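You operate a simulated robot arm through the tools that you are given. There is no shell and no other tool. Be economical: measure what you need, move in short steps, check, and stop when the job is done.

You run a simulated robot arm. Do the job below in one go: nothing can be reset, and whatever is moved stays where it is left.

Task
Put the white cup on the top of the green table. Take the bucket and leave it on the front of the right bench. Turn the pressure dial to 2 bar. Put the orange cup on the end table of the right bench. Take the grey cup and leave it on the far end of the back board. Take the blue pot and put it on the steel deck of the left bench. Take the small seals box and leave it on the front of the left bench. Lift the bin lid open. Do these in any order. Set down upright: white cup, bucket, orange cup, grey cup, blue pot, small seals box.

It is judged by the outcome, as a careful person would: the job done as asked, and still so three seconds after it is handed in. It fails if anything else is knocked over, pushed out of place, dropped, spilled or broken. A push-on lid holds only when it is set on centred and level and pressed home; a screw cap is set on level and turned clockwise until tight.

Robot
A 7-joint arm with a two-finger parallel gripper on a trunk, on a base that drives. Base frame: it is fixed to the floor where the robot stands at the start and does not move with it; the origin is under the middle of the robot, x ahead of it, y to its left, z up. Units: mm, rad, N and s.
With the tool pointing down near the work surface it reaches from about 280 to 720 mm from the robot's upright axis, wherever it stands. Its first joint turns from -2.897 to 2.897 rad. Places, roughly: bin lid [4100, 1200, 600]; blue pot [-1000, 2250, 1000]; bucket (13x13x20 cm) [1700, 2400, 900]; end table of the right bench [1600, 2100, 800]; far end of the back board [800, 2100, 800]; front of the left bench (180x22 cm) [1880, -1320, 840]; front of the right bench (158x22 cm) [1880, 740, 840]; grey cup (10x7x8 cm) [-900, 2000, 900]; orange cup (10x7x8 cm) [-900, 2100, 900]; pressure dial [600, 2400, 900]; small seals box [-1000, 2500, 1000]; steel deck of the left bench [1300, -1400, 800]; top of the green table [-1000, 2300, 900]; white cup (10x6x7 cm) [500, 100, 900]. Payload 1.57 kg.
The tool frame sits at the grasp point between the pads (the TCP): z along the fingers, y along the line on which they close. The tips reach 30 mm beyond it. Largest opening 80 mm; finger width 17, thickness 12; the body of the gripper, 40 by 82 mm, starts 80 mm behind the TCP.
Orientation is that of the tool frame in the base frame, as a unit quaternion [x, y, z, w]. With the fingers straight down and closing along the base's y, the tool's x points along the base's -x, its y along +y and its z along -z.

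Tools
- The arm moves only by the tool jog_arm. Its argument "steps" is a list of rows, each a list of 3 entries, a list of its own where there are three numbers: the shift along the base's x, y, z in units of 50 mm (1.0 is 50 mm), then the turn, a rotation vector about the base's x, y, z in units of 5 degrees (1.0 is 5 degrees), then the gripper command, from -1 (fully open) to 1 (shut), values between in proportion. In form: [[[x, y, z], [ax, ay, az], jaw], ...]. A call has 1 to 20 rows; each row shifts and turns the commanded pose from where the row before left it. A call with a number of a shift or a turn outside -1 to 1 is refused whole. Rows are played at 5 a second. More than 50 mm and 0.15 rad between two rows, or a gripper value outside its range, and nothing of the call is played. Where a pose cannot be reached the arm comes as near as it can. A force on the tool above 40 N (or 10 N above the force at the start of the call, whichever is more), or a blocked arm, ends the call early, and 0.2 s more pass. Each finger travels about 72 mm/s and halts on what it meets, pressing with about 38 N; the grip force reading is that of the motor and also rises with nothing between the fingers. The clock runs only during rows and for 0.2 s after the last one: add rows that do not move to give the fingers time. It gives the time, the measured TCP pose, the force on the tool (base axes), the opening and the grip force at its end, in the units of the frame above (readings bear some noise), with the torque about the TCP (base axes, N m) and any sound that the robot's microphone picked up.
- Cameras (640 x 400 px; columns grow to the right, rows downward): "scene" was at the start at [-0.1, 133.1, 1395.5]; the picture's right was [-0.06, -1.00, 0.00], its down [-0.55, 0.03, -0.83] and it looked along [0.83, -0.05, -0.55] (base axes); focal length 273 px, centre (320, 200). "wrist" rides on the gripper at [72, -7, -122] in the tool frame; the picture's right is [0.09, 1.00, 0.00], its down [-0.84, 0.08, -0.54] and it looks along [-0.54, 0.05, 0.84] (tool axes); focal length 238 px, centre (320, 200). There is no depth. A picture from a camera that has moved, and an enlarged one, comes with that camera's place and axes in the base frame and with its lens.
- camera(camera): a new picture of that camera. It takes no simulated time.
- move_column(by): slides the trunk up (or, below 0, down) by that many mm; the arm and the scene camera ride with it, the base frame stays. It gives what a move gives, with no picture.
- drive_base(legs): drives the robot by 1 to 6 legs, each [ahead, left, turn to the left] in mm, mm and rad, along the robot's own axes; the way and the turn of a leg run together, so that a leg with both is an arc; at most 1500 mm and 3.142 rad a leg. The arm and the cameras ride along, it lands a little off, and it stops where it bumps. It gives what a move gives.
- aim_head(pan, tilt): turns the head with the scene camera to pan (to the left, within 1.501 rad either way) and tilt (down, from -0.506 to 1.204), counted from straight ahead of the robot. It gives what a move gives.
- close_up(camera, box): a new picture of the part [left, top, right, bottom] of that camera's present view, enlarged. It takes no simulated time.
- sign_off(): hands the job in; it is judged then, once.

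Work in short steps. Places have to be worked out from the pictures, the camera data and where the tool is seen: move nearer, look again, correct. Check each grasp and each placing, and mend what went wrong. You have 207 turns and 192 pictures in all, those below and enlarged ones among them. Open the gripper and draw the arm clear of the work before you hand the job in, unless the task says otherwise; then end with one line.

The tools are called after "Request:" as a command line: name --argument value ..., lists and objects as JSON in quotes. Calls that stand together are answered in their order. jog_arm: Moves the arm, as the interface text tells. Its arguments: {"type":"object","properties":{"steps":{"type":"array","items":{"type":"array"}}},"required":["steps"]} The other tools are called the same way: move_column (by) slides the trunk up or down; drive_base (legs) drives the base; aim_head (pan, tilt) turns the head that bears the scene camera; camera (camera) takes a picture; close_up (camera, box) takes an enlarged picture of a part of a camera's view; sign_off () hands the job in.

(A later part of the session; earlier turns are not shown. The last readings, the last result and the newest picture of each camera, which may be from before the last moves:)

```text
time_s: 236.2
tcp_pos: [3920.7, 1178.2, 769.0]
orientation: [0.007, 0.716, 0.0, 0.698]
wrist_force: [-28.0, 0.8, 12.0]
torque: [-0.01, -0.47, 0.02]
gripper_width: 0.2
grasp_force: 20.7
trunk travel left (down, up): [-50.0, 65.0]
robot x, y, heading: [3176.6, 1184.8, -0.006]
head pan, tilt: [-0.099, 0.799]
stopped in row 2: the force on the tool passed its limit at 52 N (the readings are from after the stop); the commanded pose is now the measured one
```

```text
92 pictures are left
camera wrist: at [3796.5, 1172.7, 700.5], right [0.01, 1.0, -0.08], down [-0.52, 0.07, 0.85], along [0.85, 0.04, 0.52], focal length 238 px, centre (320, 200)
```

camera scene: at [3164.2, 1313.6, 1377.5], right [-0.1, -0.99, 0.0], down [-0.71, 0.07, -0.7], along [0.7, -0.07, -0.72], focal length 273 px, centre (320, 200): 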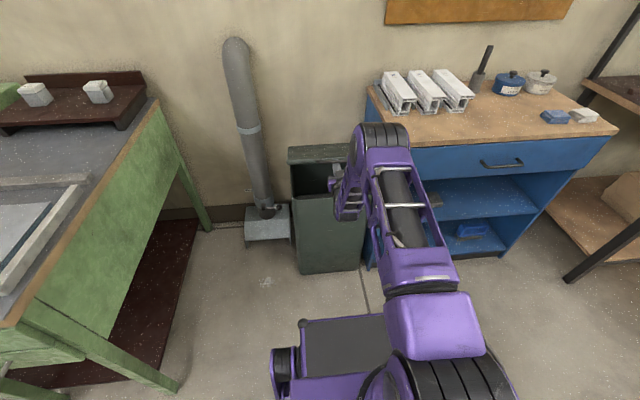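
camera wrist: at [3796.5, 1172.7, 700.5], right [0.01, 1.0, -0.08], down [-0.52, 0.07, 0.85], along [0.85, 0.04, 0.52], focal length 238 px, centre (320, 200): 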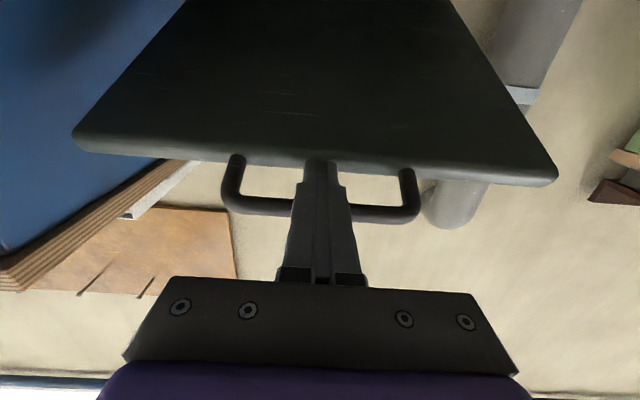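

The tip pushes on the lid's edge. I tilt the tool down ~30° to lie parallel below the lid, then slide under it.

Request:
jog_arm --steps '[[[-0.25, 0, 0], [0, 1, 0], 1], [[-0.05, 0, 0], [0, 1, 0], 1], [[0, 0, 0], [0, 1, 0], 1], [[0, 0, 0], [0, 1, 0], 1], [[0, 0, 0], [0, 1, 0], 1], [[0, 0, 0], [0, 1, 0], 1], [[0, 0, 0], [0, 1, 0], 1], [[0, 0, 0], [0, 0, 0], 1]]'

Request:
camera --camera "wrist"

Request:
close_up --camera "scene" --box '[260, 120, 420, 270]'

```text
time_s: 238.0
tcp_pos: [3908.4, 1178.6, 766.5]
orientation: [0.006, 0.894, -0.001, 0.449]
wrist_force: [-2.4, 0.4, -1.0]
torque: [0.01, -0.02, 0.0]
gripper_width: 0.0
grasp_force: 21.3
trunk travel left (down, up): [-50.0, 65.0]
robot x, y, heading: [3173.0, 1181.4, -0.007]
head pan, tilt: [-0.099, 0.799]
```

```text
91 pictures are left
camera wrist: at [3766.7, 1172.8, 782.3], right [-0.04, 1.0, -0.07], down [0.07, 0.07, 0.99], along [1.0, 0.04, -0.07], focal length 238 px, centre (320, 200)
```

wrist: 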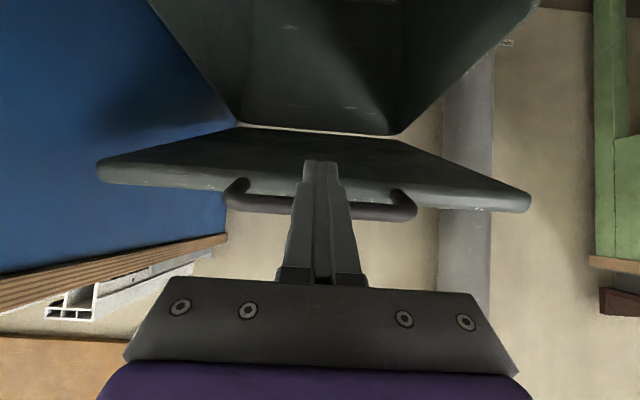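

```text
2.67 times, centred on (340, 195) of scene
camera zoom: at [3167.5, 1313.5, 1377.2], right [-0.1, -0.99, 0.0], down [-0.71, 0.07, -0.7], along [0.69, -0.07, -0.72], focal length 727 px, centre (267, 213)
```

zoom: 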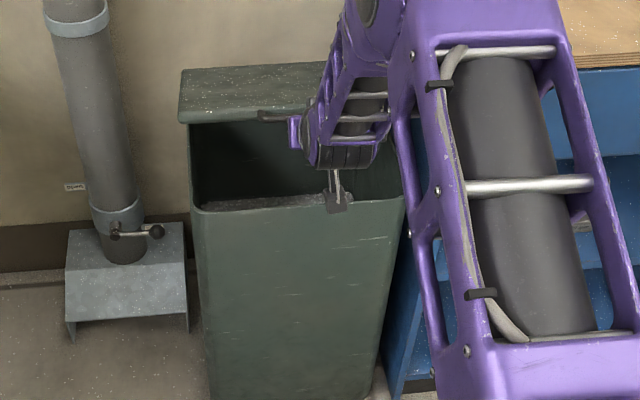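

Tip is now below the lid. Slide forward and up.

Request:
jog_arm --steps '[[[0.5, 0, 0], [0, 0, 0], 1], [[0.5, 0, 0.1], [0, 0, 0], 1], [[0.5, 0, 0.3], [0, 0, 0], 1], [[0.5, 0, 0.4], [0, 0, 0], 1], [[0.5, 0, 0.5], [0, 0, 0], 1]]'

Request:
camera --camera "wrist"

Request:
close_up --camera "scene" --box '[260, 100, 420, 250]'

```text
time_s: 238.8
tcp_pos: [3975.0, 1178.4, 792.0]
orientation: [0.006, 0.892, -0.001, 0.451]
wrist_force: [-42.0, 0.2, 23.7]
torque: [0.22, -0.44, 0.29]
gripper_width: 0.0
grasp_force: 20.8
trunk travel left (down, up): [-50.0, 65.0]
robot x, y, heading: [3178.9, 1180.6, -0.008]
head pan, tilt: [-0.099, 0.799]
stopped in row 4: the force on the tool passed its limit at 56 N (the readings are from after the stop); the commanded pose is now the measured one
```

```text
89 pictures are left
camera wrist: at [3833.1, 1172.3, 805.3], right [-0.04, 1.0, -0.07], down [0.06, 0.07, 1.0], along [1.0, 0.04, -0.06], focal length 238 px, centre (320, 200)
```

wrist: 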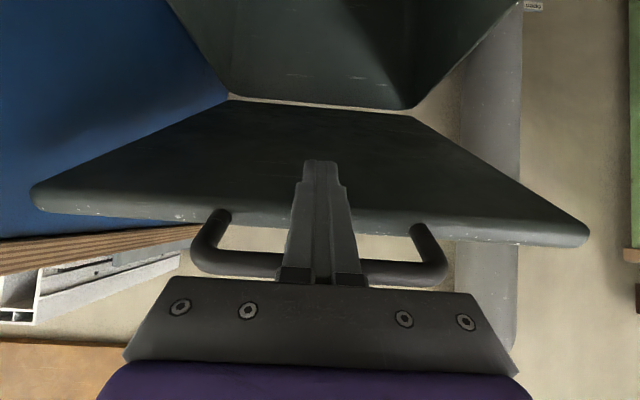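

```text
2.67 times, centred on (340, 175) of scene
camera zoom: at [3161.4, 1313.5, 1377.7], right [-0.1, -0.99, 0.0], down [-0.71, 0.07, -0.7], along [0.7, -0.07, -0.71], focal length 727 px, centre (267, 267)
```

zoom: 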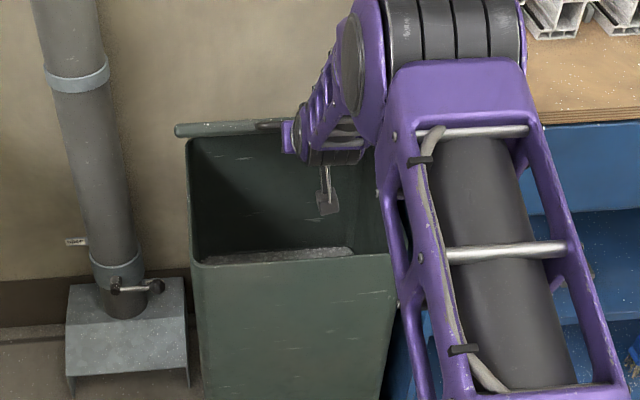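

The bar met the finger roots. Back off a bit and follow a wider arc (hinge ≈(4273,603), lid radius 360).

Request:
jog_arm --steps '[[[-0.44, 0, 0.36], [0, 0, 0], 1], [[0.19, 0, 0.24], [0, 0, 0], 1], [[0.19, 0, 0.24], [0, 0, 0], 1], [[0.19, 0, 0.24], [0, 0, 0], 1], [[0.19, 0, 0.22], [0, 0, 0], 1], [[0.36, 0, 0.28], [0, 0, 0], 1], [[0.36, 0, 0.28], [0, 0, 0], 1]]'

Request:
camera --camera "wrist"

Request:
close_up --camera "scene" --box '[260, 100, 420, 250]'

```text
time_s: 240.4
tcp_pos: [4030.2, 1178.9, 878.2]
orientation: [0.006, 0.893, -0.002, 0.45]
wrist_force: [-3.1, -0.5, -1.0]
torque: [0.03, 0.05, 0.07]
gripper_width: 0.0
grasp_force: 21.2
trunk travel left (down, up): [-50.0, 65.0]
robot x, y, heading: [3176.9, 1184.4, -0.005]
head pan, tilt: [-0.099, 0.799]
```

```text
87 pictures are left
camera wrist: at [3888.8, 1172.2, 893.7], right [-0.04, 1.0, -0.07], down [0.06, 0.07, 1.0], along [1.0, 0.04, -0.07], focal length 238 px, centre (320, 200)
```

wrist: 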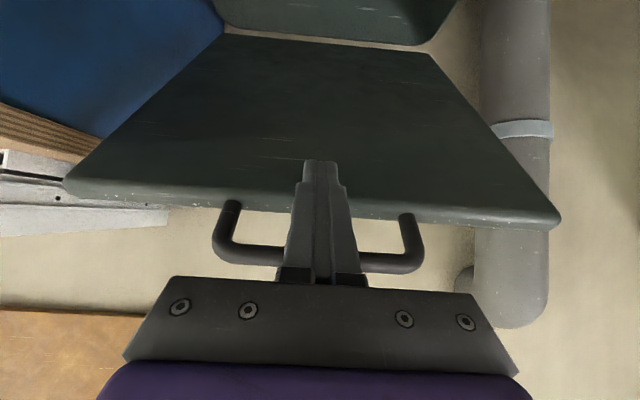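

```text
2.67 times, centred on (340, 175) of scene
camera zoom: at [3167.0, 1313.5, 1377.2], right [-0.1, -0.99, 0.0], down [-0.71, 0.07, -0.7], along [0.69, -0.07, -0.72], focal length 727 px, centre (267, 267)
```

zoom: 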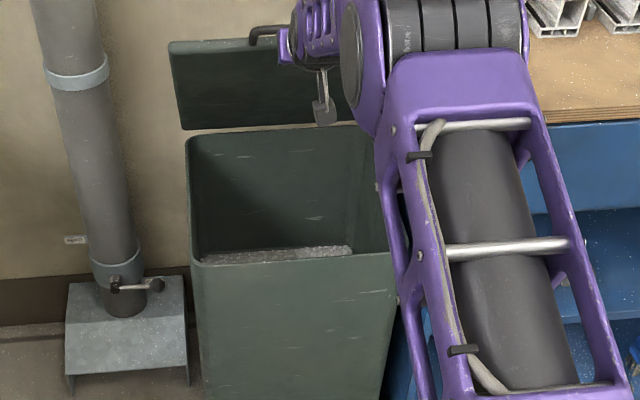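

Lid ≈50°. Continue the arc.

Request:
jog_arm --steps '[[[0.2, 0, 0.4], [0, 0, 0], 1], [[0.3, 0, 0.4], [0, 0, 0], 1], [[0.36, 0, 0.3], [0, 0, 0], 1], [[0.4, 0, 0.25], [0, 0, 0], 1], [[0.4, 0, 0.2], [0, 0, 0], 1], [[0.45, 0, 0.15], [0, 0, 0], 1]]'

Request:
camera --camera "wrist"

Request:
camera --camera "scene"

```text
time_s: 241.8
tcp_pos: [4087.1, 1179.3, 950.8]
orientation: [0.006, 0.893, -0.002, 0.449]
wrist_force: [-0.9, -1.1, -1.6]
torque: [0.0, 0.02, -0.04]
gripper_width: 0.0
grasp_force: 21.2
out of reach, approached as far as the arm can: row 4, 5, 6
trunk travel left (down, up): [-50.0, 65.0]
robot x, y, heading: [3175.5, 1181.2, -0.007]
head pan, tilt: [-0.099, 0.799]
```

```text
85 pictures are left
camera wrist: at [3945.6, 1173.6, 965.0], right [-0.04, 1.0, -0.07], down [0.07, 0.07, 1.0], along [1.0, 0.04, -0.07], focal length 238 px, centre (320, 200)
```

wrist: 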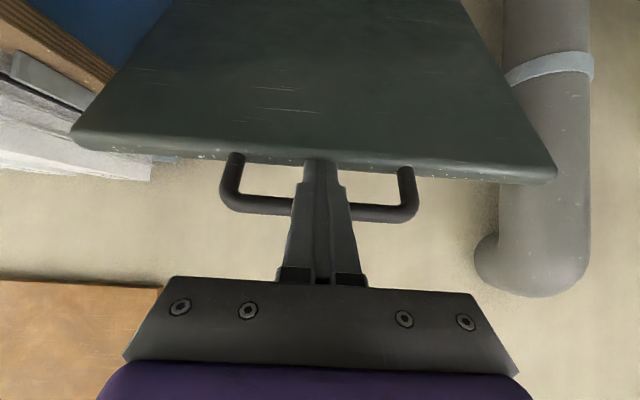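

```text
84 pictures are left
camera scene: at [3167.1, 1313.5, 1377.2], right [-0.1, -0.99, 0.0], down [-0.71, 0.07, -0.7], along [0.69, -0.07, -0.72], focal length 273 px, centre (320, 200)
```

scene: 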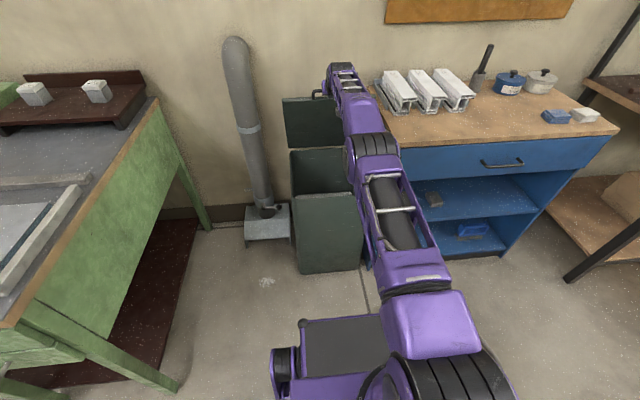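

Arm is at full reach; lid ≈62°. I drive the base forward 130 mm to push it on.

Request:
drive_base --legs '[[130, 0, 0]]'

Request:
camera --camera "wrist"

Request:
camera --camera "scene"

```text
time_s: 242.8
tcp_pos: [4149.9, 1179.7, 974.6]
orientation: [0.005, 0.884, -0.001, 0.468]
wrist_force: [-2.3, -0.4, 5.2]
torque: [-0.01, -0.08, -0.04]
gripper_width: 0.0
grasp_force: 21.2
trunk travel left (down, up): [-50.0, 65.0]
robot x, y, heading: [3235.1, 1183.8, -0.002]
head pan, tilt: [-0.099, 0.799]
stopped in leg 1: the force on the tool passed its limit at 46 N (the readings are from after the stop); the commanded pose is now the measured one
```

```text
83 pictures are left
camera wrist: at [4007.0, 1173.7, 983.1], right [-0.04, 1.0, -0.07], down [0.02, 0.07, 1.0], along [1.0, 0.04, -0.03], focal length 238 px, centre (320, 200)
```

wrist: 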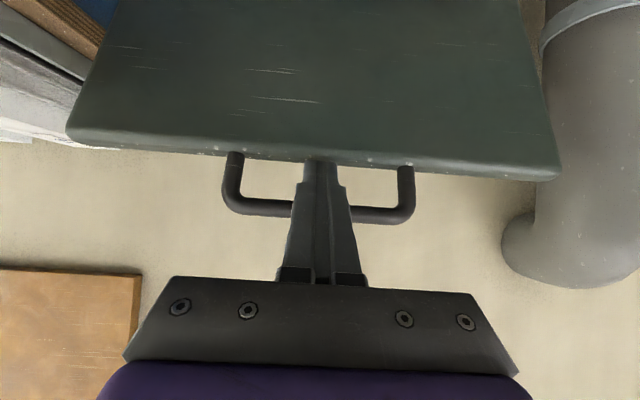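

```text
82 pictures are left
camera scene: at [3224.4, 1313.2, 1376.9], right [-0.1, -0.99, 0.0], down [-0.71, 0.07, -0.7], along [0.69, -0.07, -0.72], focal length 273 px, centre (320, 200)
```

scene: 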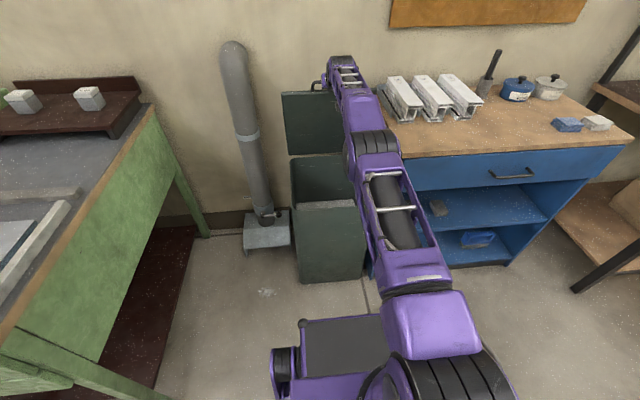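

The tip is at the lid's very edge (~72°). I lower and retract slightly to push lower on the underside.

Request:
jog_arm --steps '[[[-0.4, 0, -0.3], [0, 0, 0], 1], [[-0.1, 0, -0.5], [0, 0, 0], 1], [[0, 0, -0.5], [0, 0, 0], 1], [[0, 0, 0], [0, 0, 0], 1]]'

Request:
camera --camera "wrist"

```text
time_s: 243.4
tcp_pos: [4130.5, 1179.2, 967.5]
orientation: [0.007, 0.876, -0.002, 0.483]
wrist_force: [-5.9, 0.7, 12.5]
torque: [0.03, -0.19, -0.07]
gripper_width: 0.1
grasp_force: 21.7
trunk travel left (down, up): [-50.0, 65.0]
robot x, y, heading: [3233.7, 1181.8, -0.009]
head pan, tilt: [-0.099, 0.799]
stopped in row 2: the force on the tool passed its limit at 47 N (the readings are from after the stop); the commanded pose is now the measured one
```

```text
81 pictures are left
camera wrist: at [3988.0, 1173.7, 971.5], right [-0.04, 1.0, -0.07], down [-0.01, 0.07, 1.0], along [1.0, 0.04, 0.01], focal length 238 px, centre (320, 200)
```

wrist: 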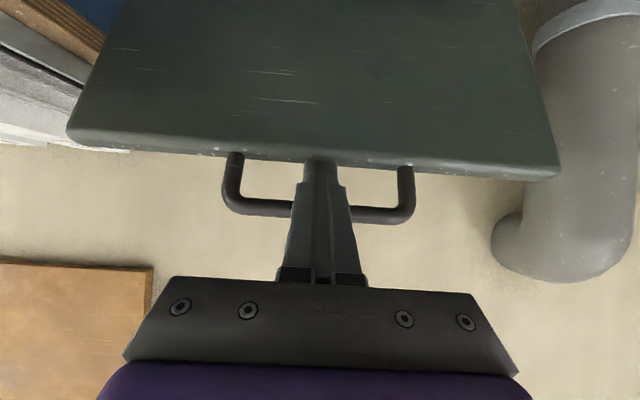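

The tip has entered the loop above the lid edge. Better plan: lower the lid gently, roll the tool 90° and grip the bar itself. First I lower the lid along its arc.

Request:
jog_arm --steps '[[[0, 0, 0.15], [0, 0, 0], 1], [[-0.6, 0, -0.25], [0, 0, 0], 1], [[-0.6, 0, -0.3], [0, 0, 0], 1], [[-0.6, 0, -0.35], [0, 0, 0], 1], [[-0.6, 0, -0.45], [0, 0, 0], 1], [[-0.6, 0, -0.5], [0, 0, 0], 1]]'

Request:
camera --camera "wrist"

```text
time_s: 244.8
tcp_pos: [3980.5, 1178.7, 876.7]
orientation: [0.006, 0.878, 0.0, 0.479]
wrist_force: [-0.8, 0.6, -2.2]
torque: [-0.04, 0.02, 0.01]
gripper_width: 0.0
grasp_force: 21.1
trunk travel left (down, up): [-50.0, 65.0]
robot x, y, heading: [3238.3, 1182.0, -0.01]
head pan, tilt: [-0.099, 0.799]
```

```text
80 pictures are left
camera wrist: at [3837.9, 1173.7, 881.6], right [-0.04, 1.0, -0.07], down [0.0, 0.07, 1.0], along [1.0, 0.04, 0.0], focal length 238 px, centre (320, 200)
```

wrist: 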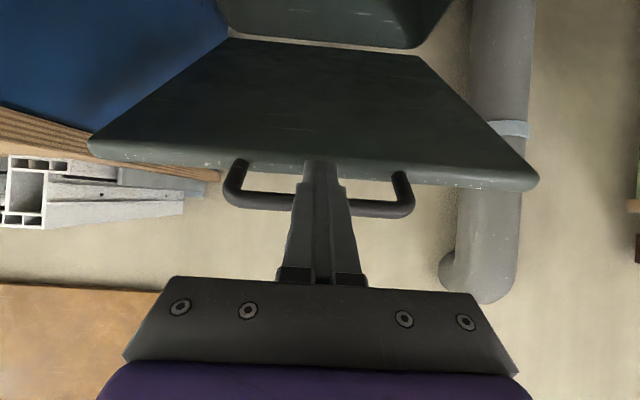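

Lid rests safely at ≈45°. I can instead tilt the tool to ≈48° now and slip just under the lid edge, then bring the base closer.

Request:
jog_arm --steps '[[[-0.15, 0, 0], [0, 1, 0], 1], [[0, 0, 0], [0, 1, 0], 1], [[0, 0, 0], [0, 1, 0], 1], [[0, 0, 0], [0, 1, 0], 1], [[0.2, 0, -0.2], [0, 0, 0], 1], [[0.25, 0, -0.2], [0, 0, 0], 1]]'

Request:
camera --camera "wrist"

```text
time_s: 246.2
tcp_pos: [3993.8, 1180.4, 855.8]
orientation: [0.005, 0.948, -0.002, 0.319]
wrist_force: [0.0, 0.7, -2.7]
torque: [-0.05, -0.04, -0.01]
gripper_width: 0.0
grasp_force: 21.1
trunk travel left (down, up): [-50.0, 65.0]
robot x, y, heading: [3230.7, 1185.5, -0.004]
head pan, tilt: [-0.099, 0.799]
```

```text
79 pictures are left
camera wrist: at [3863.4, 1174.1, 909.5], right [-0.06, 1.0, -0.06], down [0.34, 0.07, 0.94], along [0.94, 0.04, -0.34], focal length 238 px, centre (320, 200)
```

wrist: 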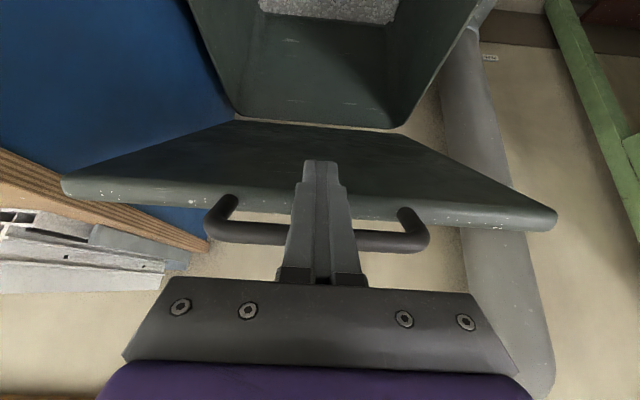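

Tip is ≈30 mm under the lid. Raise along the arc while easing the tool tilt back, so the finger diverges from the lid and can go deeper.

Request:
jog_arm --steps '[[[0.3, 0, 0.27], [0, 0, 0], 1], [[0.3, 0, 0.27], [0, 0, 0], 1], [[0.3, 0, 0.26], [0, -0.6, 0], 1], [[0.3, 0, 0.24], [0, -0.8, 0], 1], [[0.1, 0, 0], [0, -1, 0], 1], [[0.1, 0, -0.1], [0, -1, 0], 1]]'

Request:
camera --camera "wrist"

Request:
camera --camera "scene"

```text
time_s: 247.6
tcp_pos: [4065.4, 1179.2, 903.7]
orientation: [0.006, 0.89, -0.001, 0.456]
wrist_force: [-1.8, -0.2, -1.1]
torque: [0.03, 0.03, 0.01]
gripper_width: 0.2
grasp_force: 21.4
trunk travel left (down, up): [-50.0, 65.0]
robot x, y, heading: [3229.1, 1184.2, -0.006]
head pan, tilt: [-0.099, 0.799]
```

```text
78 pictures are left
camera wrist: at [3923.4, 1173.6, 915.8], right [-0.04, 1.0, -0.07], down [0.05, 0.07, 1.0], along [1.0, 0.04, -0.05], focal length 238 px, centre (320, 200)
```

wrist: 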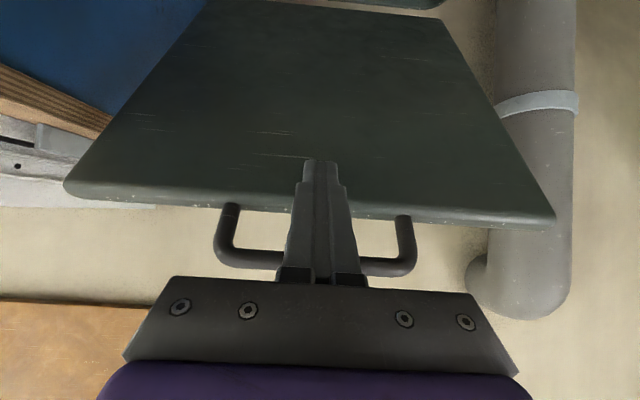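

```text
77 pictures are left
camera scene: at [3225.0, 1313.3, 1377.2], right [-0.1, -0.99, 0.0], down [-0.71, 0.07, -0.7], along [0.69, -0.07, -0.72], focal length 273 px, centre (320, 200)
```

scene: 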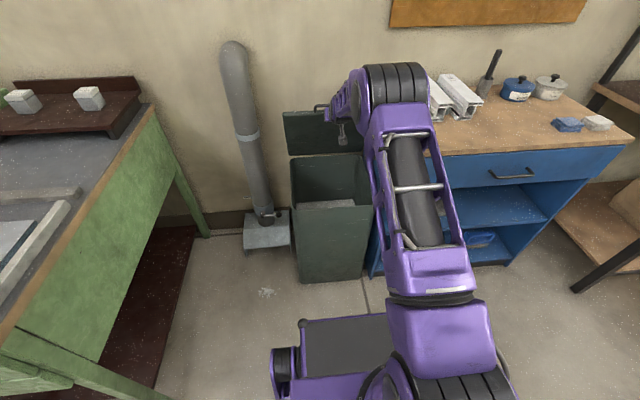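

Good insertion, lid ≈60°. Drive forward 100 mm pushing the lid.

Request:
drive_base --legs '[[100, 0, 0]]'

Request:
camera --camera "wrist"

Request:
camera --camera "scene"

```text
time_s: 248.7
tcp_pos: [4165.3, 1178.5, 903.2]
orientation: [0.007, 0.89, -0.001, 0.455]
wrist_force: [0.2, 1.0, -0.3]
torque: [0.01, -0.01, 0.03]
gripper_width: 0.2
grasp_force: 20.7
trunk travel left (down, up): [-50.0, 65.0]
robot x, y, heading: [3333.9, 1179.5, 0.005]
head pan, tilt: [-0.099, 0.799]
```

```text
76 pictures are left
camera wrist: at [4022.9, 1173.4, 915.7], right [-0.04, 1.0, -0.07], down [0.05, 0.07, 1.0], along [1.0, 0.04, -0.05], focal length 238 px, centre (320, 200)
```

wrist: 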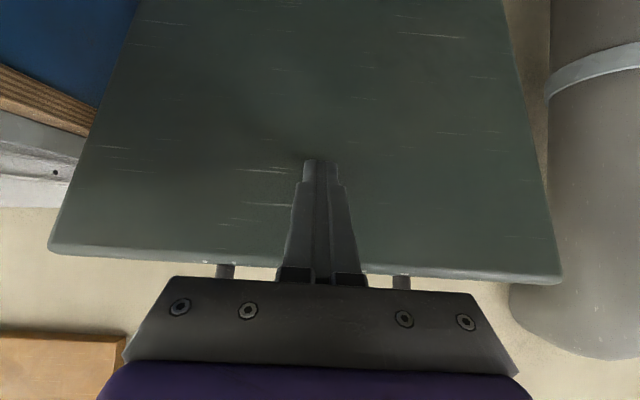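

```text
75 pictures are left
camera scene: at [3324.6, 1312.8, 1377.2], right [-0.1, -0.99, 0.0], down [-0.71, 0.07, -0.7], along [0.69, -0.07, -0.72], focal length 273 px, centre (320, 200)
```

scene: 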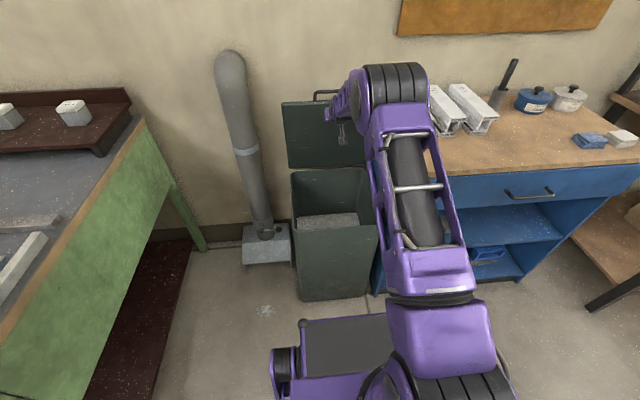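

Lid ≈78°. Push a further 100 mm.

Request:
drive_base --legs '[[100, 0, 0]]'

Request:
camera --camera "wrist"

Request:
camera --camera "scene"

```text
time_s: 249.9
tcp_pos: [4264.9, 1178.8, 903.1]
orientation: [0.006, 0.89, -0.001, 0.455]
wrist_force: [-0.3, 0.9, 0.5]
torque: [-0.03, -0.03, -0.01]
gripper_width: 0.1
grasp_force: 21.4
trunk travel left (down, up): [-50.0, 65.0]
robot x, y, heading: [3433.2, 1184.5, -0.006]
head pan, tilt: [-0.099, 0.799]
```

```text
74 pictures are left
camera wrist: at [4122.8, 1172.7, 915.8], right [-0.04, 1.0, -0.07], down [0.05, 0.07, 1.0], along [1.0, 0.04, -0.05], focal length 238 px, centre (320, 200)
```

wrist: 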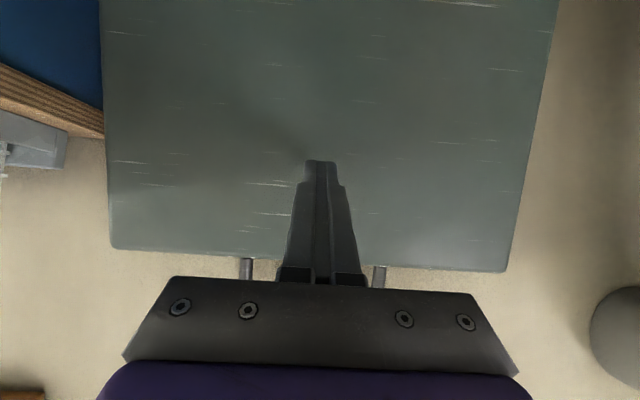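

```text
73 pictures are left
camera scene: at [3424.5, 1312.3, 1377.2], right [-0.1, -0.99, 0.0], down [-0.71, 0.07, -0.7], along [0.69, -0.07, -0.72], focal length 273 px, centre (320, 200)
```

scene: 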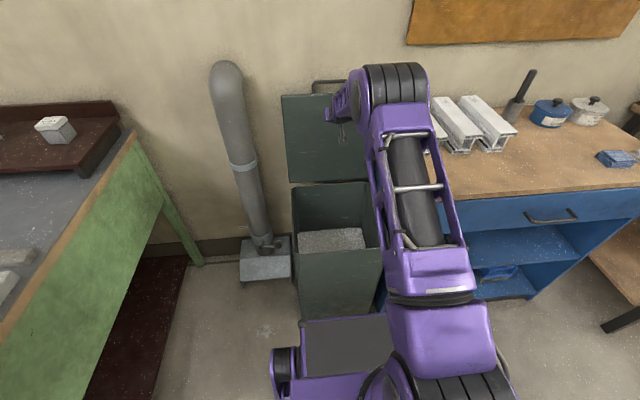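

The lid leans back past vertical and no force remains. Drive back and check that it stays.

Request:
drive_base --legs '[[-450, 0, 0]]'

Request:
camera --camera "scene"

```text
time_s: 252.6
tcp_pos: [3813.6, 1181.2, 902.5]
orientation: [0.006, 0.89, -0.001, 0.455]
wrist_force: [0.0, 0.1, 0.2]
torque: [0.0, -0.03, -0.01]
gripper_width: 0.1
grasp_force: 21.7
trunk travel left (down, up): [-50.0, 65.0]
robot x, y, heading: [2981.3, 1185.1, -0.006]
head pan, tilt: [-0.099, 0.799]
```

```text
72 pictures are left
camera scene: at [2974.1, 1314.5, 1377.2], right [-0.1, -0.99, 0.0], down [-0.71, 0.07, -0.7], along [0.69, -0.07, -0.72], focal length 273 px, centre (320, 200)
```

scene: 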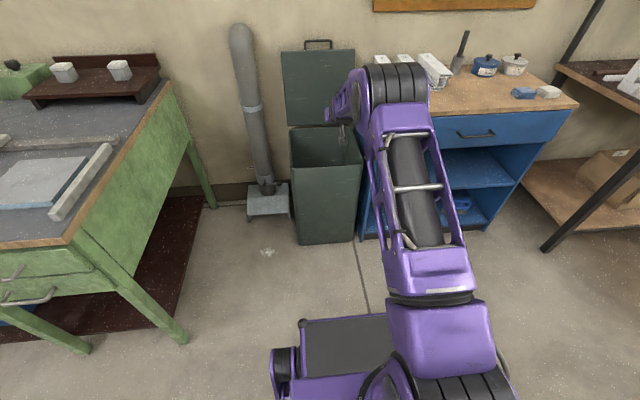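

Bin lid stays open. Now bring the arm back to a tool-down carrying pose and open the fingers.

Request:
jog_arm --steps '[[[-0.7, 0, 0.35], [0, 0, 0], -1], [[-0.7, 0, 0.35], [0, 1, 0], -1], [[-0.7, 0, 0.35], [0, 1, 0], -1], [[-0.7, 0, 0.35], [0, 1, 0], -1], [[-0.7, 0, 0.35], [0, 1, 0], -1], [[-0.7, 0, 0.35], [0, 1, 0], -1], [[-0.7, 0, 0.35], [0, 1, 0], -1], [[-0.7, 0, 0.35], [0, 1, 0], -1], [[-0.7, 0, 0.35], [0, 1, 0], -1], [[-0.7, 0, 0.35], [0, 1, 0], -1], [[-0.5, 0, 0.2], [0, 1, 0], -1], [[0, 0, 0], [0, 0.83, 0], -1]]'

Request:
drive_base --legs '[[-450, 0, 0], [0, 0, 1.575], [1000, 0, 0], [1000, 0, 0], [0, 0, 1.57]]'

```text
time_s: 255.2
tcp_pos: [3438.2, 1180.3, 1088.3]
orientation: [0.006, 1.0, -0.004, 0.0]
wrist_force: [0.2, 0.2, 0.8]
torque: [0.02, -0.02, 0.02]
gripper_width: 80.1
grasp_force: 0.1
trunk travel left (down, up): [-50.0, 65.0]
robot x, y, heading: [2984.8, 1182.5, -0.003]
head pan, tilt: [-0.099, 0.799]
```

```text
time_s: 275.4
tcp_pos: [2067.0, 3196.0, 1088.0]
orientation: [1.0, 0.002, 0.0, -0.004]
wrist_force: [-0.3, 0.2, -0.5]
torque: [0.0, -0.03, -0.01]
gripper_width: 80.1
grasp_force: 0.0
trunk travel left (down, up): [-50.0, 65.0]
robot x, y, heading: [2522.5, 3196.6, -3.134]
head pan, tilt: [-0.099, 0.799]
```

Drive along the end corridor to the green table and strafe alongside it.

Request:
drive_base --legs '[[1400, 0, 0], [1400, 0, 0], [0, 800, 0]]'

Request:
aim_head --pan -0.1 --tilt 0.7

Request:
camera --camera "scene"

Request:
camera --camera "wrist"

```text
time_s: 296.7
tcp_pos: [-742.4, 2383.5, 1087.7]
orientation: [1.0, -0.003, -0.001, -0.004]
wrist_force: [-0.3, -1.0, 0.6]
torque: [0.01, 0.01, 0.0]
gripper_width: 80.2
grasp_force: 0.1
trunk travel left (down, up): [-50.0, 65.0]
robot x, y, heading: [-286.0, 2382.0, 3.139]
head pan, tilt: [-0.099, 0.799]
```

```text
time_s: 297.4
tcp_pos: [-743.0, 2384.7, 1088.2]
orientation: [1.0, -0.004, -0.001, -0.003]
wrist_force: [-0.6, 0.3, 0.4]
torque: [-0.01, -0.01, -0.01]
gripper_width: 80.2
grasp_force: 0.1
trunk travel left (down, up): [-50.0, 65.0]
robot x, y, heading: [-287.4, 2379.8, 3.138]
head pan, tilt: [-0.099, 0.7]
```

```text
71 pictures are left
camera scene: at [-279.5, 2248.7, 1385.4], right [0.1, 0.99, 0.0], down [0.64, -0.07, -0.76], along [-0.76, 0.08, -0.64], focal length 273 px, centre (320, 200)
```

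scene: 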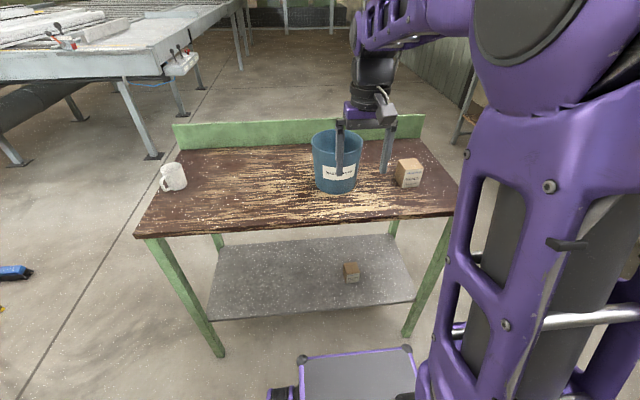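

```text
70 pictures are left
camera wrist: at [-671.6, 2388.2, 1209.6], right [0.08, -1.0, -0.01], down [-0.84, -0.07, 0.54], along [-0.54, -0.04, -0.84], focal length 238 px, centre (320, 200)
```

wrist: 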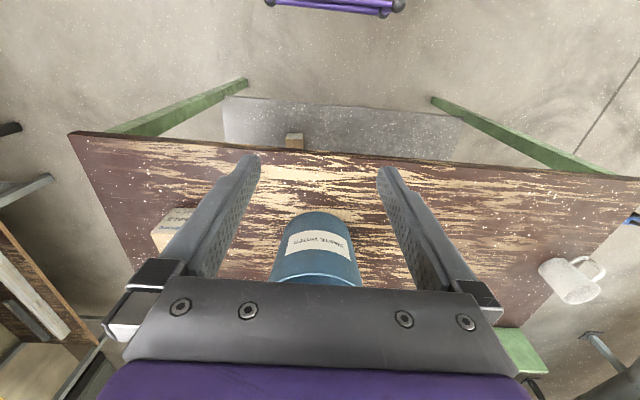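

Zoom on the pot and the two small boxes to read the labels.

Request:
close_up --camera "scene" --box '[290, 110, 450, 300]'

```text
2.11 times, centred on (370, 205) of scene
camera zoom: at [-279.5, 2248.7, 1385.4], right [0.1, 0.99, 0.0], down [0.64, -0.07, -0.76], along [-0.76, 0.08, -0.64], focal length 574 px, centre (215, 190)
```

zoom: 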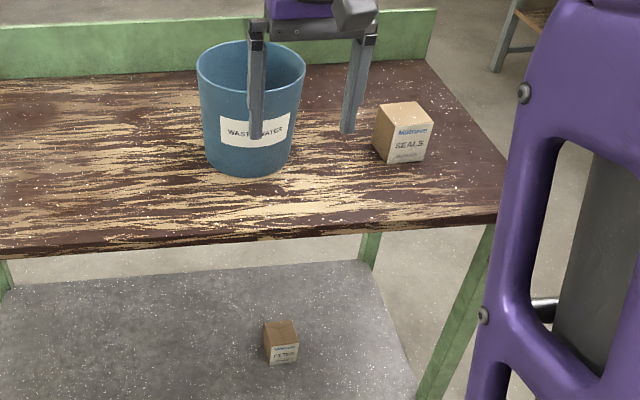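

Two boxes differ in size; I read the lower one's label and compare.

Request:
close_up --camera "scene" --box '[335, 255, 370, 290]'

Request:
close_up --camera "scene" --box '[385, 150, 435, 200]'

```text
11.43 times, centred on (352, 272) of scene
camera zoom: at [-279.5, 2248.7, 1385.4], right [0.1, 0.99, 0.0], down [0.64, -0.07, -0.76], along [-0.76, 0.08, -0.64], focal length 3116 px, centre (-51, -629)
```

zoom: 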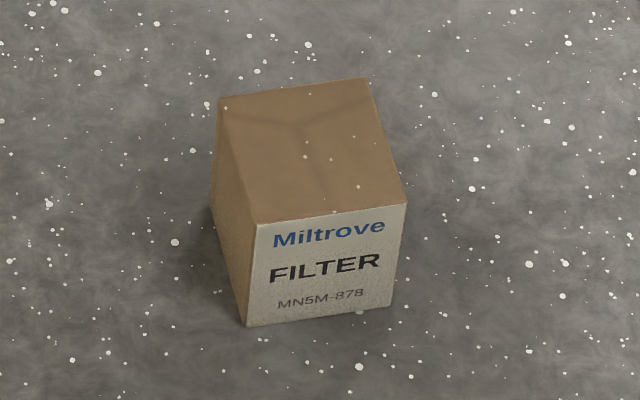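

```text
8.00 times, centred on (410, 175) of scene
camera zoom: at [-279.5, 2248.7, 1385.4], right [0.1, 0.99, 0.0], down [0.64, -0.07, -0.76], along [-0.76, 0.08, -0.64], focal length 2181 px, centre (-400, 400)
```

zoom: 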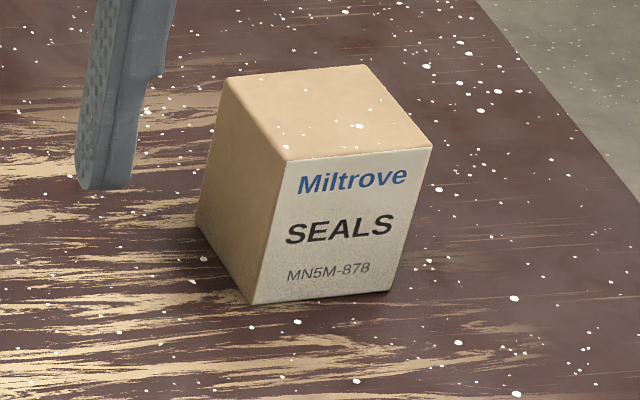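

The upper one is the seals box. First the pot: I look into it from above with the wrist camera.

Request:
jog_arm --steps '[[[-0.8, 0, 0.4], [0, 0, 0], -1], [[-0.8, 0, 0.4], [0, 0, 0], -1], [[-0.8, 0, 0.4], [0, 0, 0], -1], [[0, 0, 0], [0, 0, 0], -1]]'

Request:
camera --camera "wrist"

```text
time_s: 298.4
tcp_pos: [-864.1, 2384.8, 1145.9]
orientation: [1.0, -0.004, 0.0, -0.004]
wrist_force: [-0.1, -1.2, -0.2]
torque: [-0.04, -0.01, -0.01]
gripper_width: 80.2
grasp_force: 0.0
trunk travel left (down, up): [-50.0, 65.0]
robot x, y, heading: [-289.1, 2383.0, 3.141]
head pan, tilt: [-0.099, 0.7]
```

```text
66 pictures are left
camera wrist: at [-792.5, 2388.7, 1268.7], right [0.08, -1.0, -0.01], down [-0.84, -0.07, 0.54], along [-0.54, -0.04, -0.84], focal length 238 px, centre (320, 200)
```

wrist: 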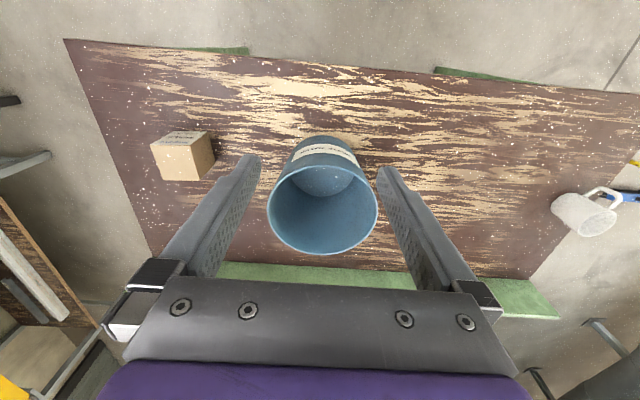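

Request:
close_up --camera "wrist" --box '[250, 125, 394, 260]'

```text
2.96 times, centred on (322, 192) of wrist
camera zoom: at [-792.5, 2388.7, 1268.7], right [0.08, -1.0, -0.01], down [-0.84, -0.07, 0.54], along [-0.54, -0.04, -0.84], focal length 706 px, centre (314, 222)
```

zoom: 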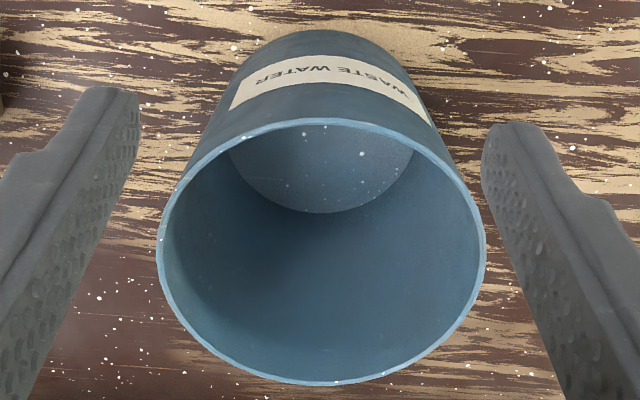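

Pot rim: centre ≈(-975,2372), z≈1008, radius 73. I'll grip its near wall radially (closing along x), so rotate −90° above (-903,2372).

Request:
jog_arm --steps '[[[-0.26, -0.09, 0], [0, 0, -1], -1], [[-0.26, -0.09, 0], [0, 0, -1], -1], [[-0.26, -0.07, 0], [0, 0, -1], -1], [[0, 0, 0], [0, 0, -1], -1], [[0, 0, 0], [0, 0, -1], -1], [[0, 0, 0], [0, 0, -1], -1], [[0, 0, 0], [0, 0, -1], -1], [[0, 0, 0], [0, 0, -1], -1], [[0, 0, 0], [0, 0, -1], -1], [[0, 0, 0], [0, 0, -1], -1], [[0, 0, 0], [0, 0, -1], -1], [[0, 0, 0], [0, 0, -1], -1], [[0, 0, 0], [0, 0, -1], -1], [[0, 0, 0], [0, 0, -1], -1], [[0, 0, 0], [0, 0, -1], -1], [[0, 0, 0], [0, 0, -1], -1], [[0, 0, 0], [0, 0, -1], -1], [[0, 0, 0], [0, 0, -1], -1]]'

Request:
camera --camera "wrist"

```text
time_s: 302.2
tcp_pos: [-902.1, 2372.3, 1148.3]
orientation: [-0.704, 0.711, -0.001, 0.003]
wrist_force: [-0.1, 0.3, -0.8]
torque: [-0.01, 0.01, 0.04]
gripper_width: 79.9
grasp_force: 0.1
trunk travel left (down, up): [-50.0, 65.0]
robot x, y, heading: [-287.9, 2382.2, 3.133]
head pan, tilt: [-0.099, 0.7]
```

```text
64 pictures are left
camera wrist: at [-897.5, 2298.4, 1269.5], right [-1.0, -0.08, -0.01], down [-0.07, 0.84, 0.54], along [-0.04, 0.54, -0.84], focal length 238 px, centre (320, 200)
```

wrist: 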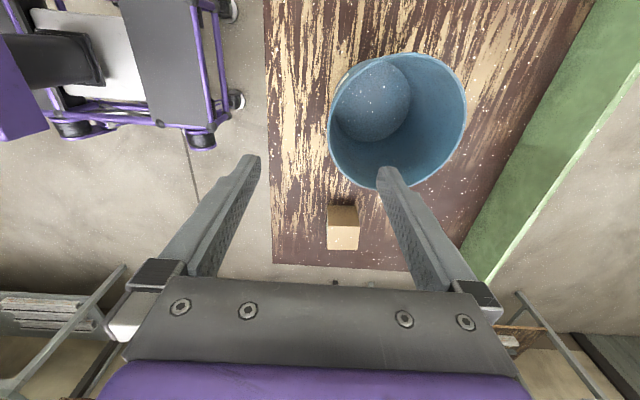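

Pot is empty; near wall at x≈-910. Descend to z≈988 with the wall between the fingers.

Request:
jog_arm --steps '[[[-0.16, -0.08, 0], [0, 0, 0], -1], [[0, 0, -0.8], [0, 0, 0], -1], [[0, 0, -0.8], [0, 0, 0], -1]]'

Request:
camera --camera "wrist"

```text
time_s: 303.0
tcp_pos: [-910.8, 2368.5, 1068.4]
orientation: [-0.704, 0.71, -0.002, 0.002]
wrist_force: [-0.2, 0.3, -0.5]
torque: [0.0, 0.0, 0.01]
gripper_width: 79.7
grasp_force: 0.0
trunk travel left (down, up): [-50.0, 65.0]
robot x, y, heading: [-286.3, 2381.1, 3.135]
head pan, tilt: [-0.099, 0.7]
```

```text
63 pictures are left
camera wrist: at [-905.6, 2294.9, 1189.8], right [-1.0, -0.08, -0.01], down [-0.07, 0.84, 0.54], along [-0.04, 0.54, -0.84], focal length 238 px, centre (320, 200)
```

wrist: 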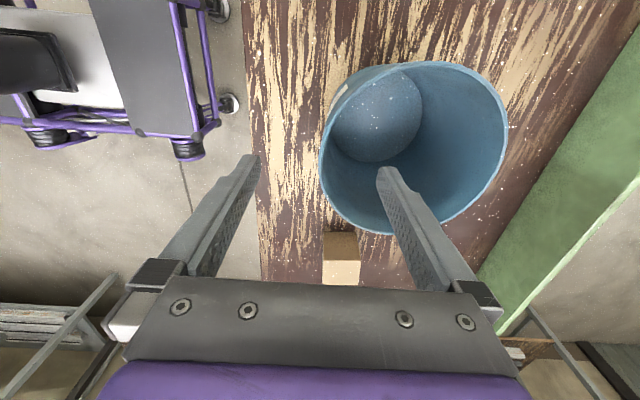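

Wall is centred between the fingers. Descend 80 mm and close.

Request:
jog_arm --steps '[[[0, 0, -0.8], [0, 0, 0], -1], [[0, 0, -0.8], [0, 0, 0], -1], [[0, 0, 0], [0, 0, 0], -0.2], [[0, 0, 0], [0, 0, 0], 0.4], [[0, 0, 0], [0, 0, 0], 1], [[0, 0, 0], [0, 0, 0], 1], [[0, 0, 0], [0, 0, 0], 1], [[0, 0, 0], [0, 0, 0], 1]]'

Request:
camera --camera "wrist"

```text
time_s: 304.8
tcp_pos: [-910.0, 2366.8, 987.7]
orientation: [-0.704, 0.71, -0.002, 0.002]
wrist_force: [-2.7, 0.7, 7.0]
torque: [0.02, 1.42, 0.11]
gripper_width: 5.5
grasp_force: 25.4
trunk travel left (down, up): [-50.0, 65.0]
robot x, y, heading: [-283.1, 2381.0, 3.134]
head pan, tilt: [-0.099, 0.7]
```

```text
62 pictures are left
camera wrist: at [-904.8, 2294.3, 1110.2], right [-1.0, -0.08, -0.01], down [-0.07, 0.84, 0.54], along [-0.04, 0.54, -0.84], focal length 238 px, centre (320, 200)
```

wrist: 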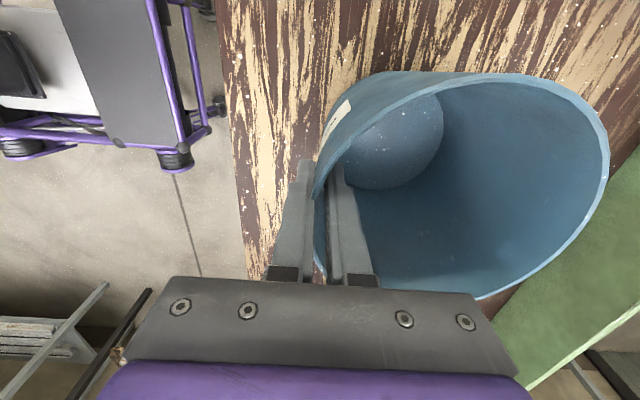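

Gripped (5.5 mm). Wall taper gives a torque, so I tilt the tool 3° to match before lifting.

Request:
jog_arm --steps '[[[0, 0, 0], [0, 0.6, 0], 1], [[0, 0, 0], [0, 0, 0], 1]]'

```text
time_s: 305.4
tcp_pos: [-909.0, 2367.7, 988.3]
orientation: [-0.704, 0.71, 0.016, -0.017]
wrist_force: [0.4, -0.3, 8.6]
torque: [0.03, 1.23, 0.09]
gripper_width: 2.7
grasp_force: 24.1
trunk travel left (down, up): [-50.0, 65.0]
robot x, y, heading: [-284.7, 2382.4, 3.14]
head pan, tilt: [-0.099, 0.7]
```

Request:
jog_arm --steps '[[[0, 0, 0], [0, 0.6, 0], 1], [[0, 0, 0], [0, 0, 0], 1]]'

```text
time_s: 306.0
tcp_pos: [-909.5, 2367.8, 987.2]
orientation: [-0.704, 0.709, 0.034, -0.034]
wrist_force: [1.9, -0.3, 1.2]
torque: [0.01, -0.35, -0.01]
gripper_width: 2.7
grasp_force: 24.5
trunk travel left (down, up): [-50.0, 65.0]
robot x, y, heading: [-285.3, 2380.9, 3.14]
head pan, tilt: [-0.099, 0.7]
```

Torque nearly vanished. Lift 40 mm and check.

Request:
jog_arm --steps '[[[0, 0, 0.2], [0, 0, 0], 1], [[0, 0, 0.3], [0, 0, 0], 1], [[0, 0, 0.3], [0, 0, 0], 1], [[0, 0, 0], [0, 0, 0], 1]]'

Request:
camera --camera "scene"

```text
time_s: 307.0
tcp_pos: [-910.9, 2367.5, 1027.9]
orientation: [-0.703, 0.709, 0.035, -0.034]
wrist_force: [0.2, 0.3, -3.1]
torque: [0.0, -0.16, -0.03]
gripper_width: 2.8
grasp_force: 24.5
trunk travel left (down, up): [-50.0, 65.0]
robot x, y, heading: [-283.8, 2380.6, 3.144]
head pan, tilt: [-0.099, 0.7]
```

```text
61 pictures are left
camera scene: at [-279.7, 2248.7, 1385.4], right [0.1, 0.99, 0.0], down [0.64, -0.07, -0.76], along [-0.76, 0.08, -0.64], focal length 273 px, centre (320, 200)
```

scene: 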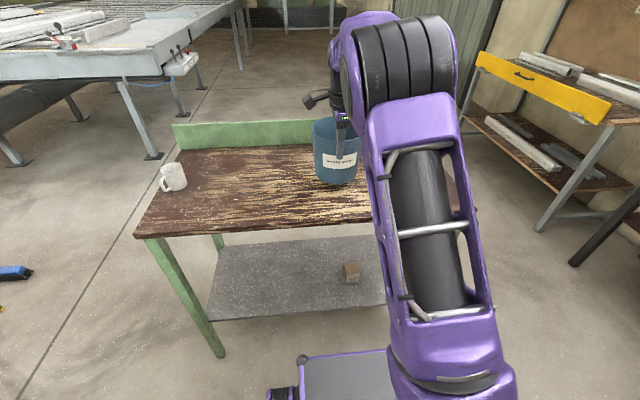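

Lifted level (~0.3 kg). Raise, retract, and drive out.

Request:
jog_arm --steps '[[[0, 0, 0.8], [0, 0, 0], 1], [[0, 0, 0.8], [0, 0, 0], 1], [[0.7, 0, 0], [0, 0, 0], 1], [[0.7, 0, 0], [0, 0, 0], 1], [[0.7, 0, 0], [0, 0, 0], 1], [[0.7, 0, 0], [0, 0, 0], 1], [[0, 0, 0], [0, 0, 0], 1]]'

Request:
drive_base --legs '[[0, -800, 0], [-1400, 0, 0], [-1400, 0, 0], [0, 1000, 0], [0, 1000, 0], [0, 1000, 0]]'

Request:
aim_head --pan 0 --tilt 0.5

Request:
camera --camera "scene"

```text
time_s: 308.6
tcp_pos: [-769.4, 2367.2, 1107.8]
orientation: [-0.703, 0.71, 0.035, -0.035]
wrist_force: [0.5, -0.7, -2.2]
torque: [0.01, -0.2, -0.01]
gripper_width: 2.8
grasp_force: 23.6
trunk travel left (down, up): [-50.0, 65.0]
robot x, y, heading: [-286.2, 2382.9, 3.138]
head pan, tilt: [-0.099, 0.7]
```

```text
time_s: 358.2
tcp_pos: [2031.7, 190.5, 1107.8]
orientation: [-0.705, 0.707, 0.035, -0.033]
wrist_force: [0.3, 0.6, -2.5]
torque: [0.02, -0.19, -0.02]
gripper_width: 2.7
grasp_force: 24.0
trunk travel left (down, up): [-50.0, 65.0]
robot x, y, heading: [2517.5, 210.5, -3.141]
head pan, tilt: [-0.099, 0.7]
```

```text
time_s: 358.9
tcp_pos: [2031.2, 190.8, 1107.2]
orientation: [-0.705, 0.708, 0.034, -0.035]
wrist_force: [0.0, -0.7, -2.4]
torque: [0.0, -0.19, 0.0]
gripper_width: 2.7
grasp_force: 24.0
trunk travel left (down, up): [-50.0, 65.0]
robot x, y, heading: [2514.8, 208.0, -3.139]
head pan, tilt: [0.0, 0.499]
```

```text
60 pictures are left
camera scene: at [2516.6, 65.7, 1403.1], right [0.0, 1.0, 0.0], down [0.48, 0.0, -0.88], along [-0.88, 0.0, -0.48], focal length 273 px, centre (320, 200)
```

scene: 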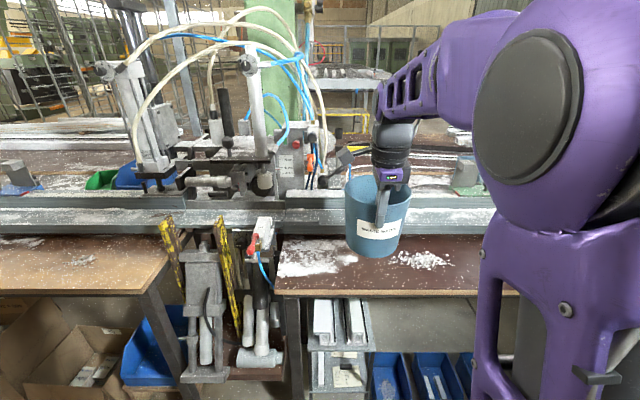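

Machinery stands between the benches; back off to keep the pot clear and strafe on to the left bench.

Request:
drive_base --legs '[[-220, 0, 0], [0, 1250, 0]]'

Request:
camera --camera "scene"

```text
time_s: 372.4
tcp_pos: [2263.0, -1055.8, 1107.4]
orientation: [0.707, -0.706, -0.035, 0.034]
wrist_force: [-0.3, 0.1, -3.4]
torque: [0.02, -0.18, 0.01]
gripper_width: 2.6
grasp_force: 24.2
trunk travel left (down, up): [-50.0, 65.0]
robot x, y, heading: [2742.7, -1037.1, -3.135]
head pan, tilt: [0.0, 0.499]
```

```text
59 pictures are left
camera scene: at [2748.1, -1176.5, 1403.2], right [-0.01, 1.0, 0.0], down [0.48, 0.0, -0.88], along [-0.88, -0.01, -0.48], focal length 273 px, centre (320, 200)
```

scene: 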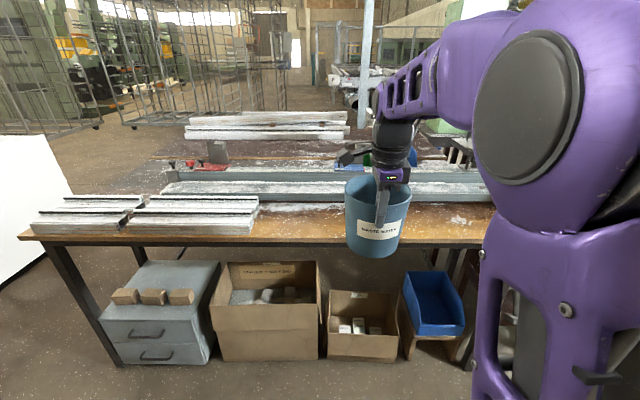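

Zoom on the deck behind the rail.

Request:
close_up --camera "scene" --box '[140, 100, 500, 260]'

```text
1.78 times, centred on (320, 180) of scene
camera zoom: at [2748.1, -1176.5, 1403.2], right [-0.01, 1.0, 0.0], down [0.48, 0.0, -0.88], along [-0.88, -0.01, -0.48], focal length 485 px, centre (320, 236)
```

zoom: 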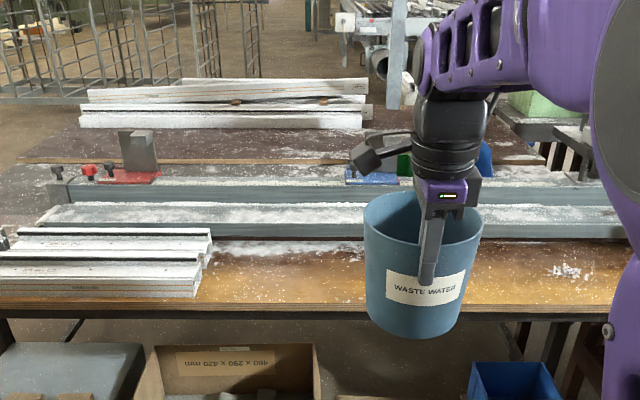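

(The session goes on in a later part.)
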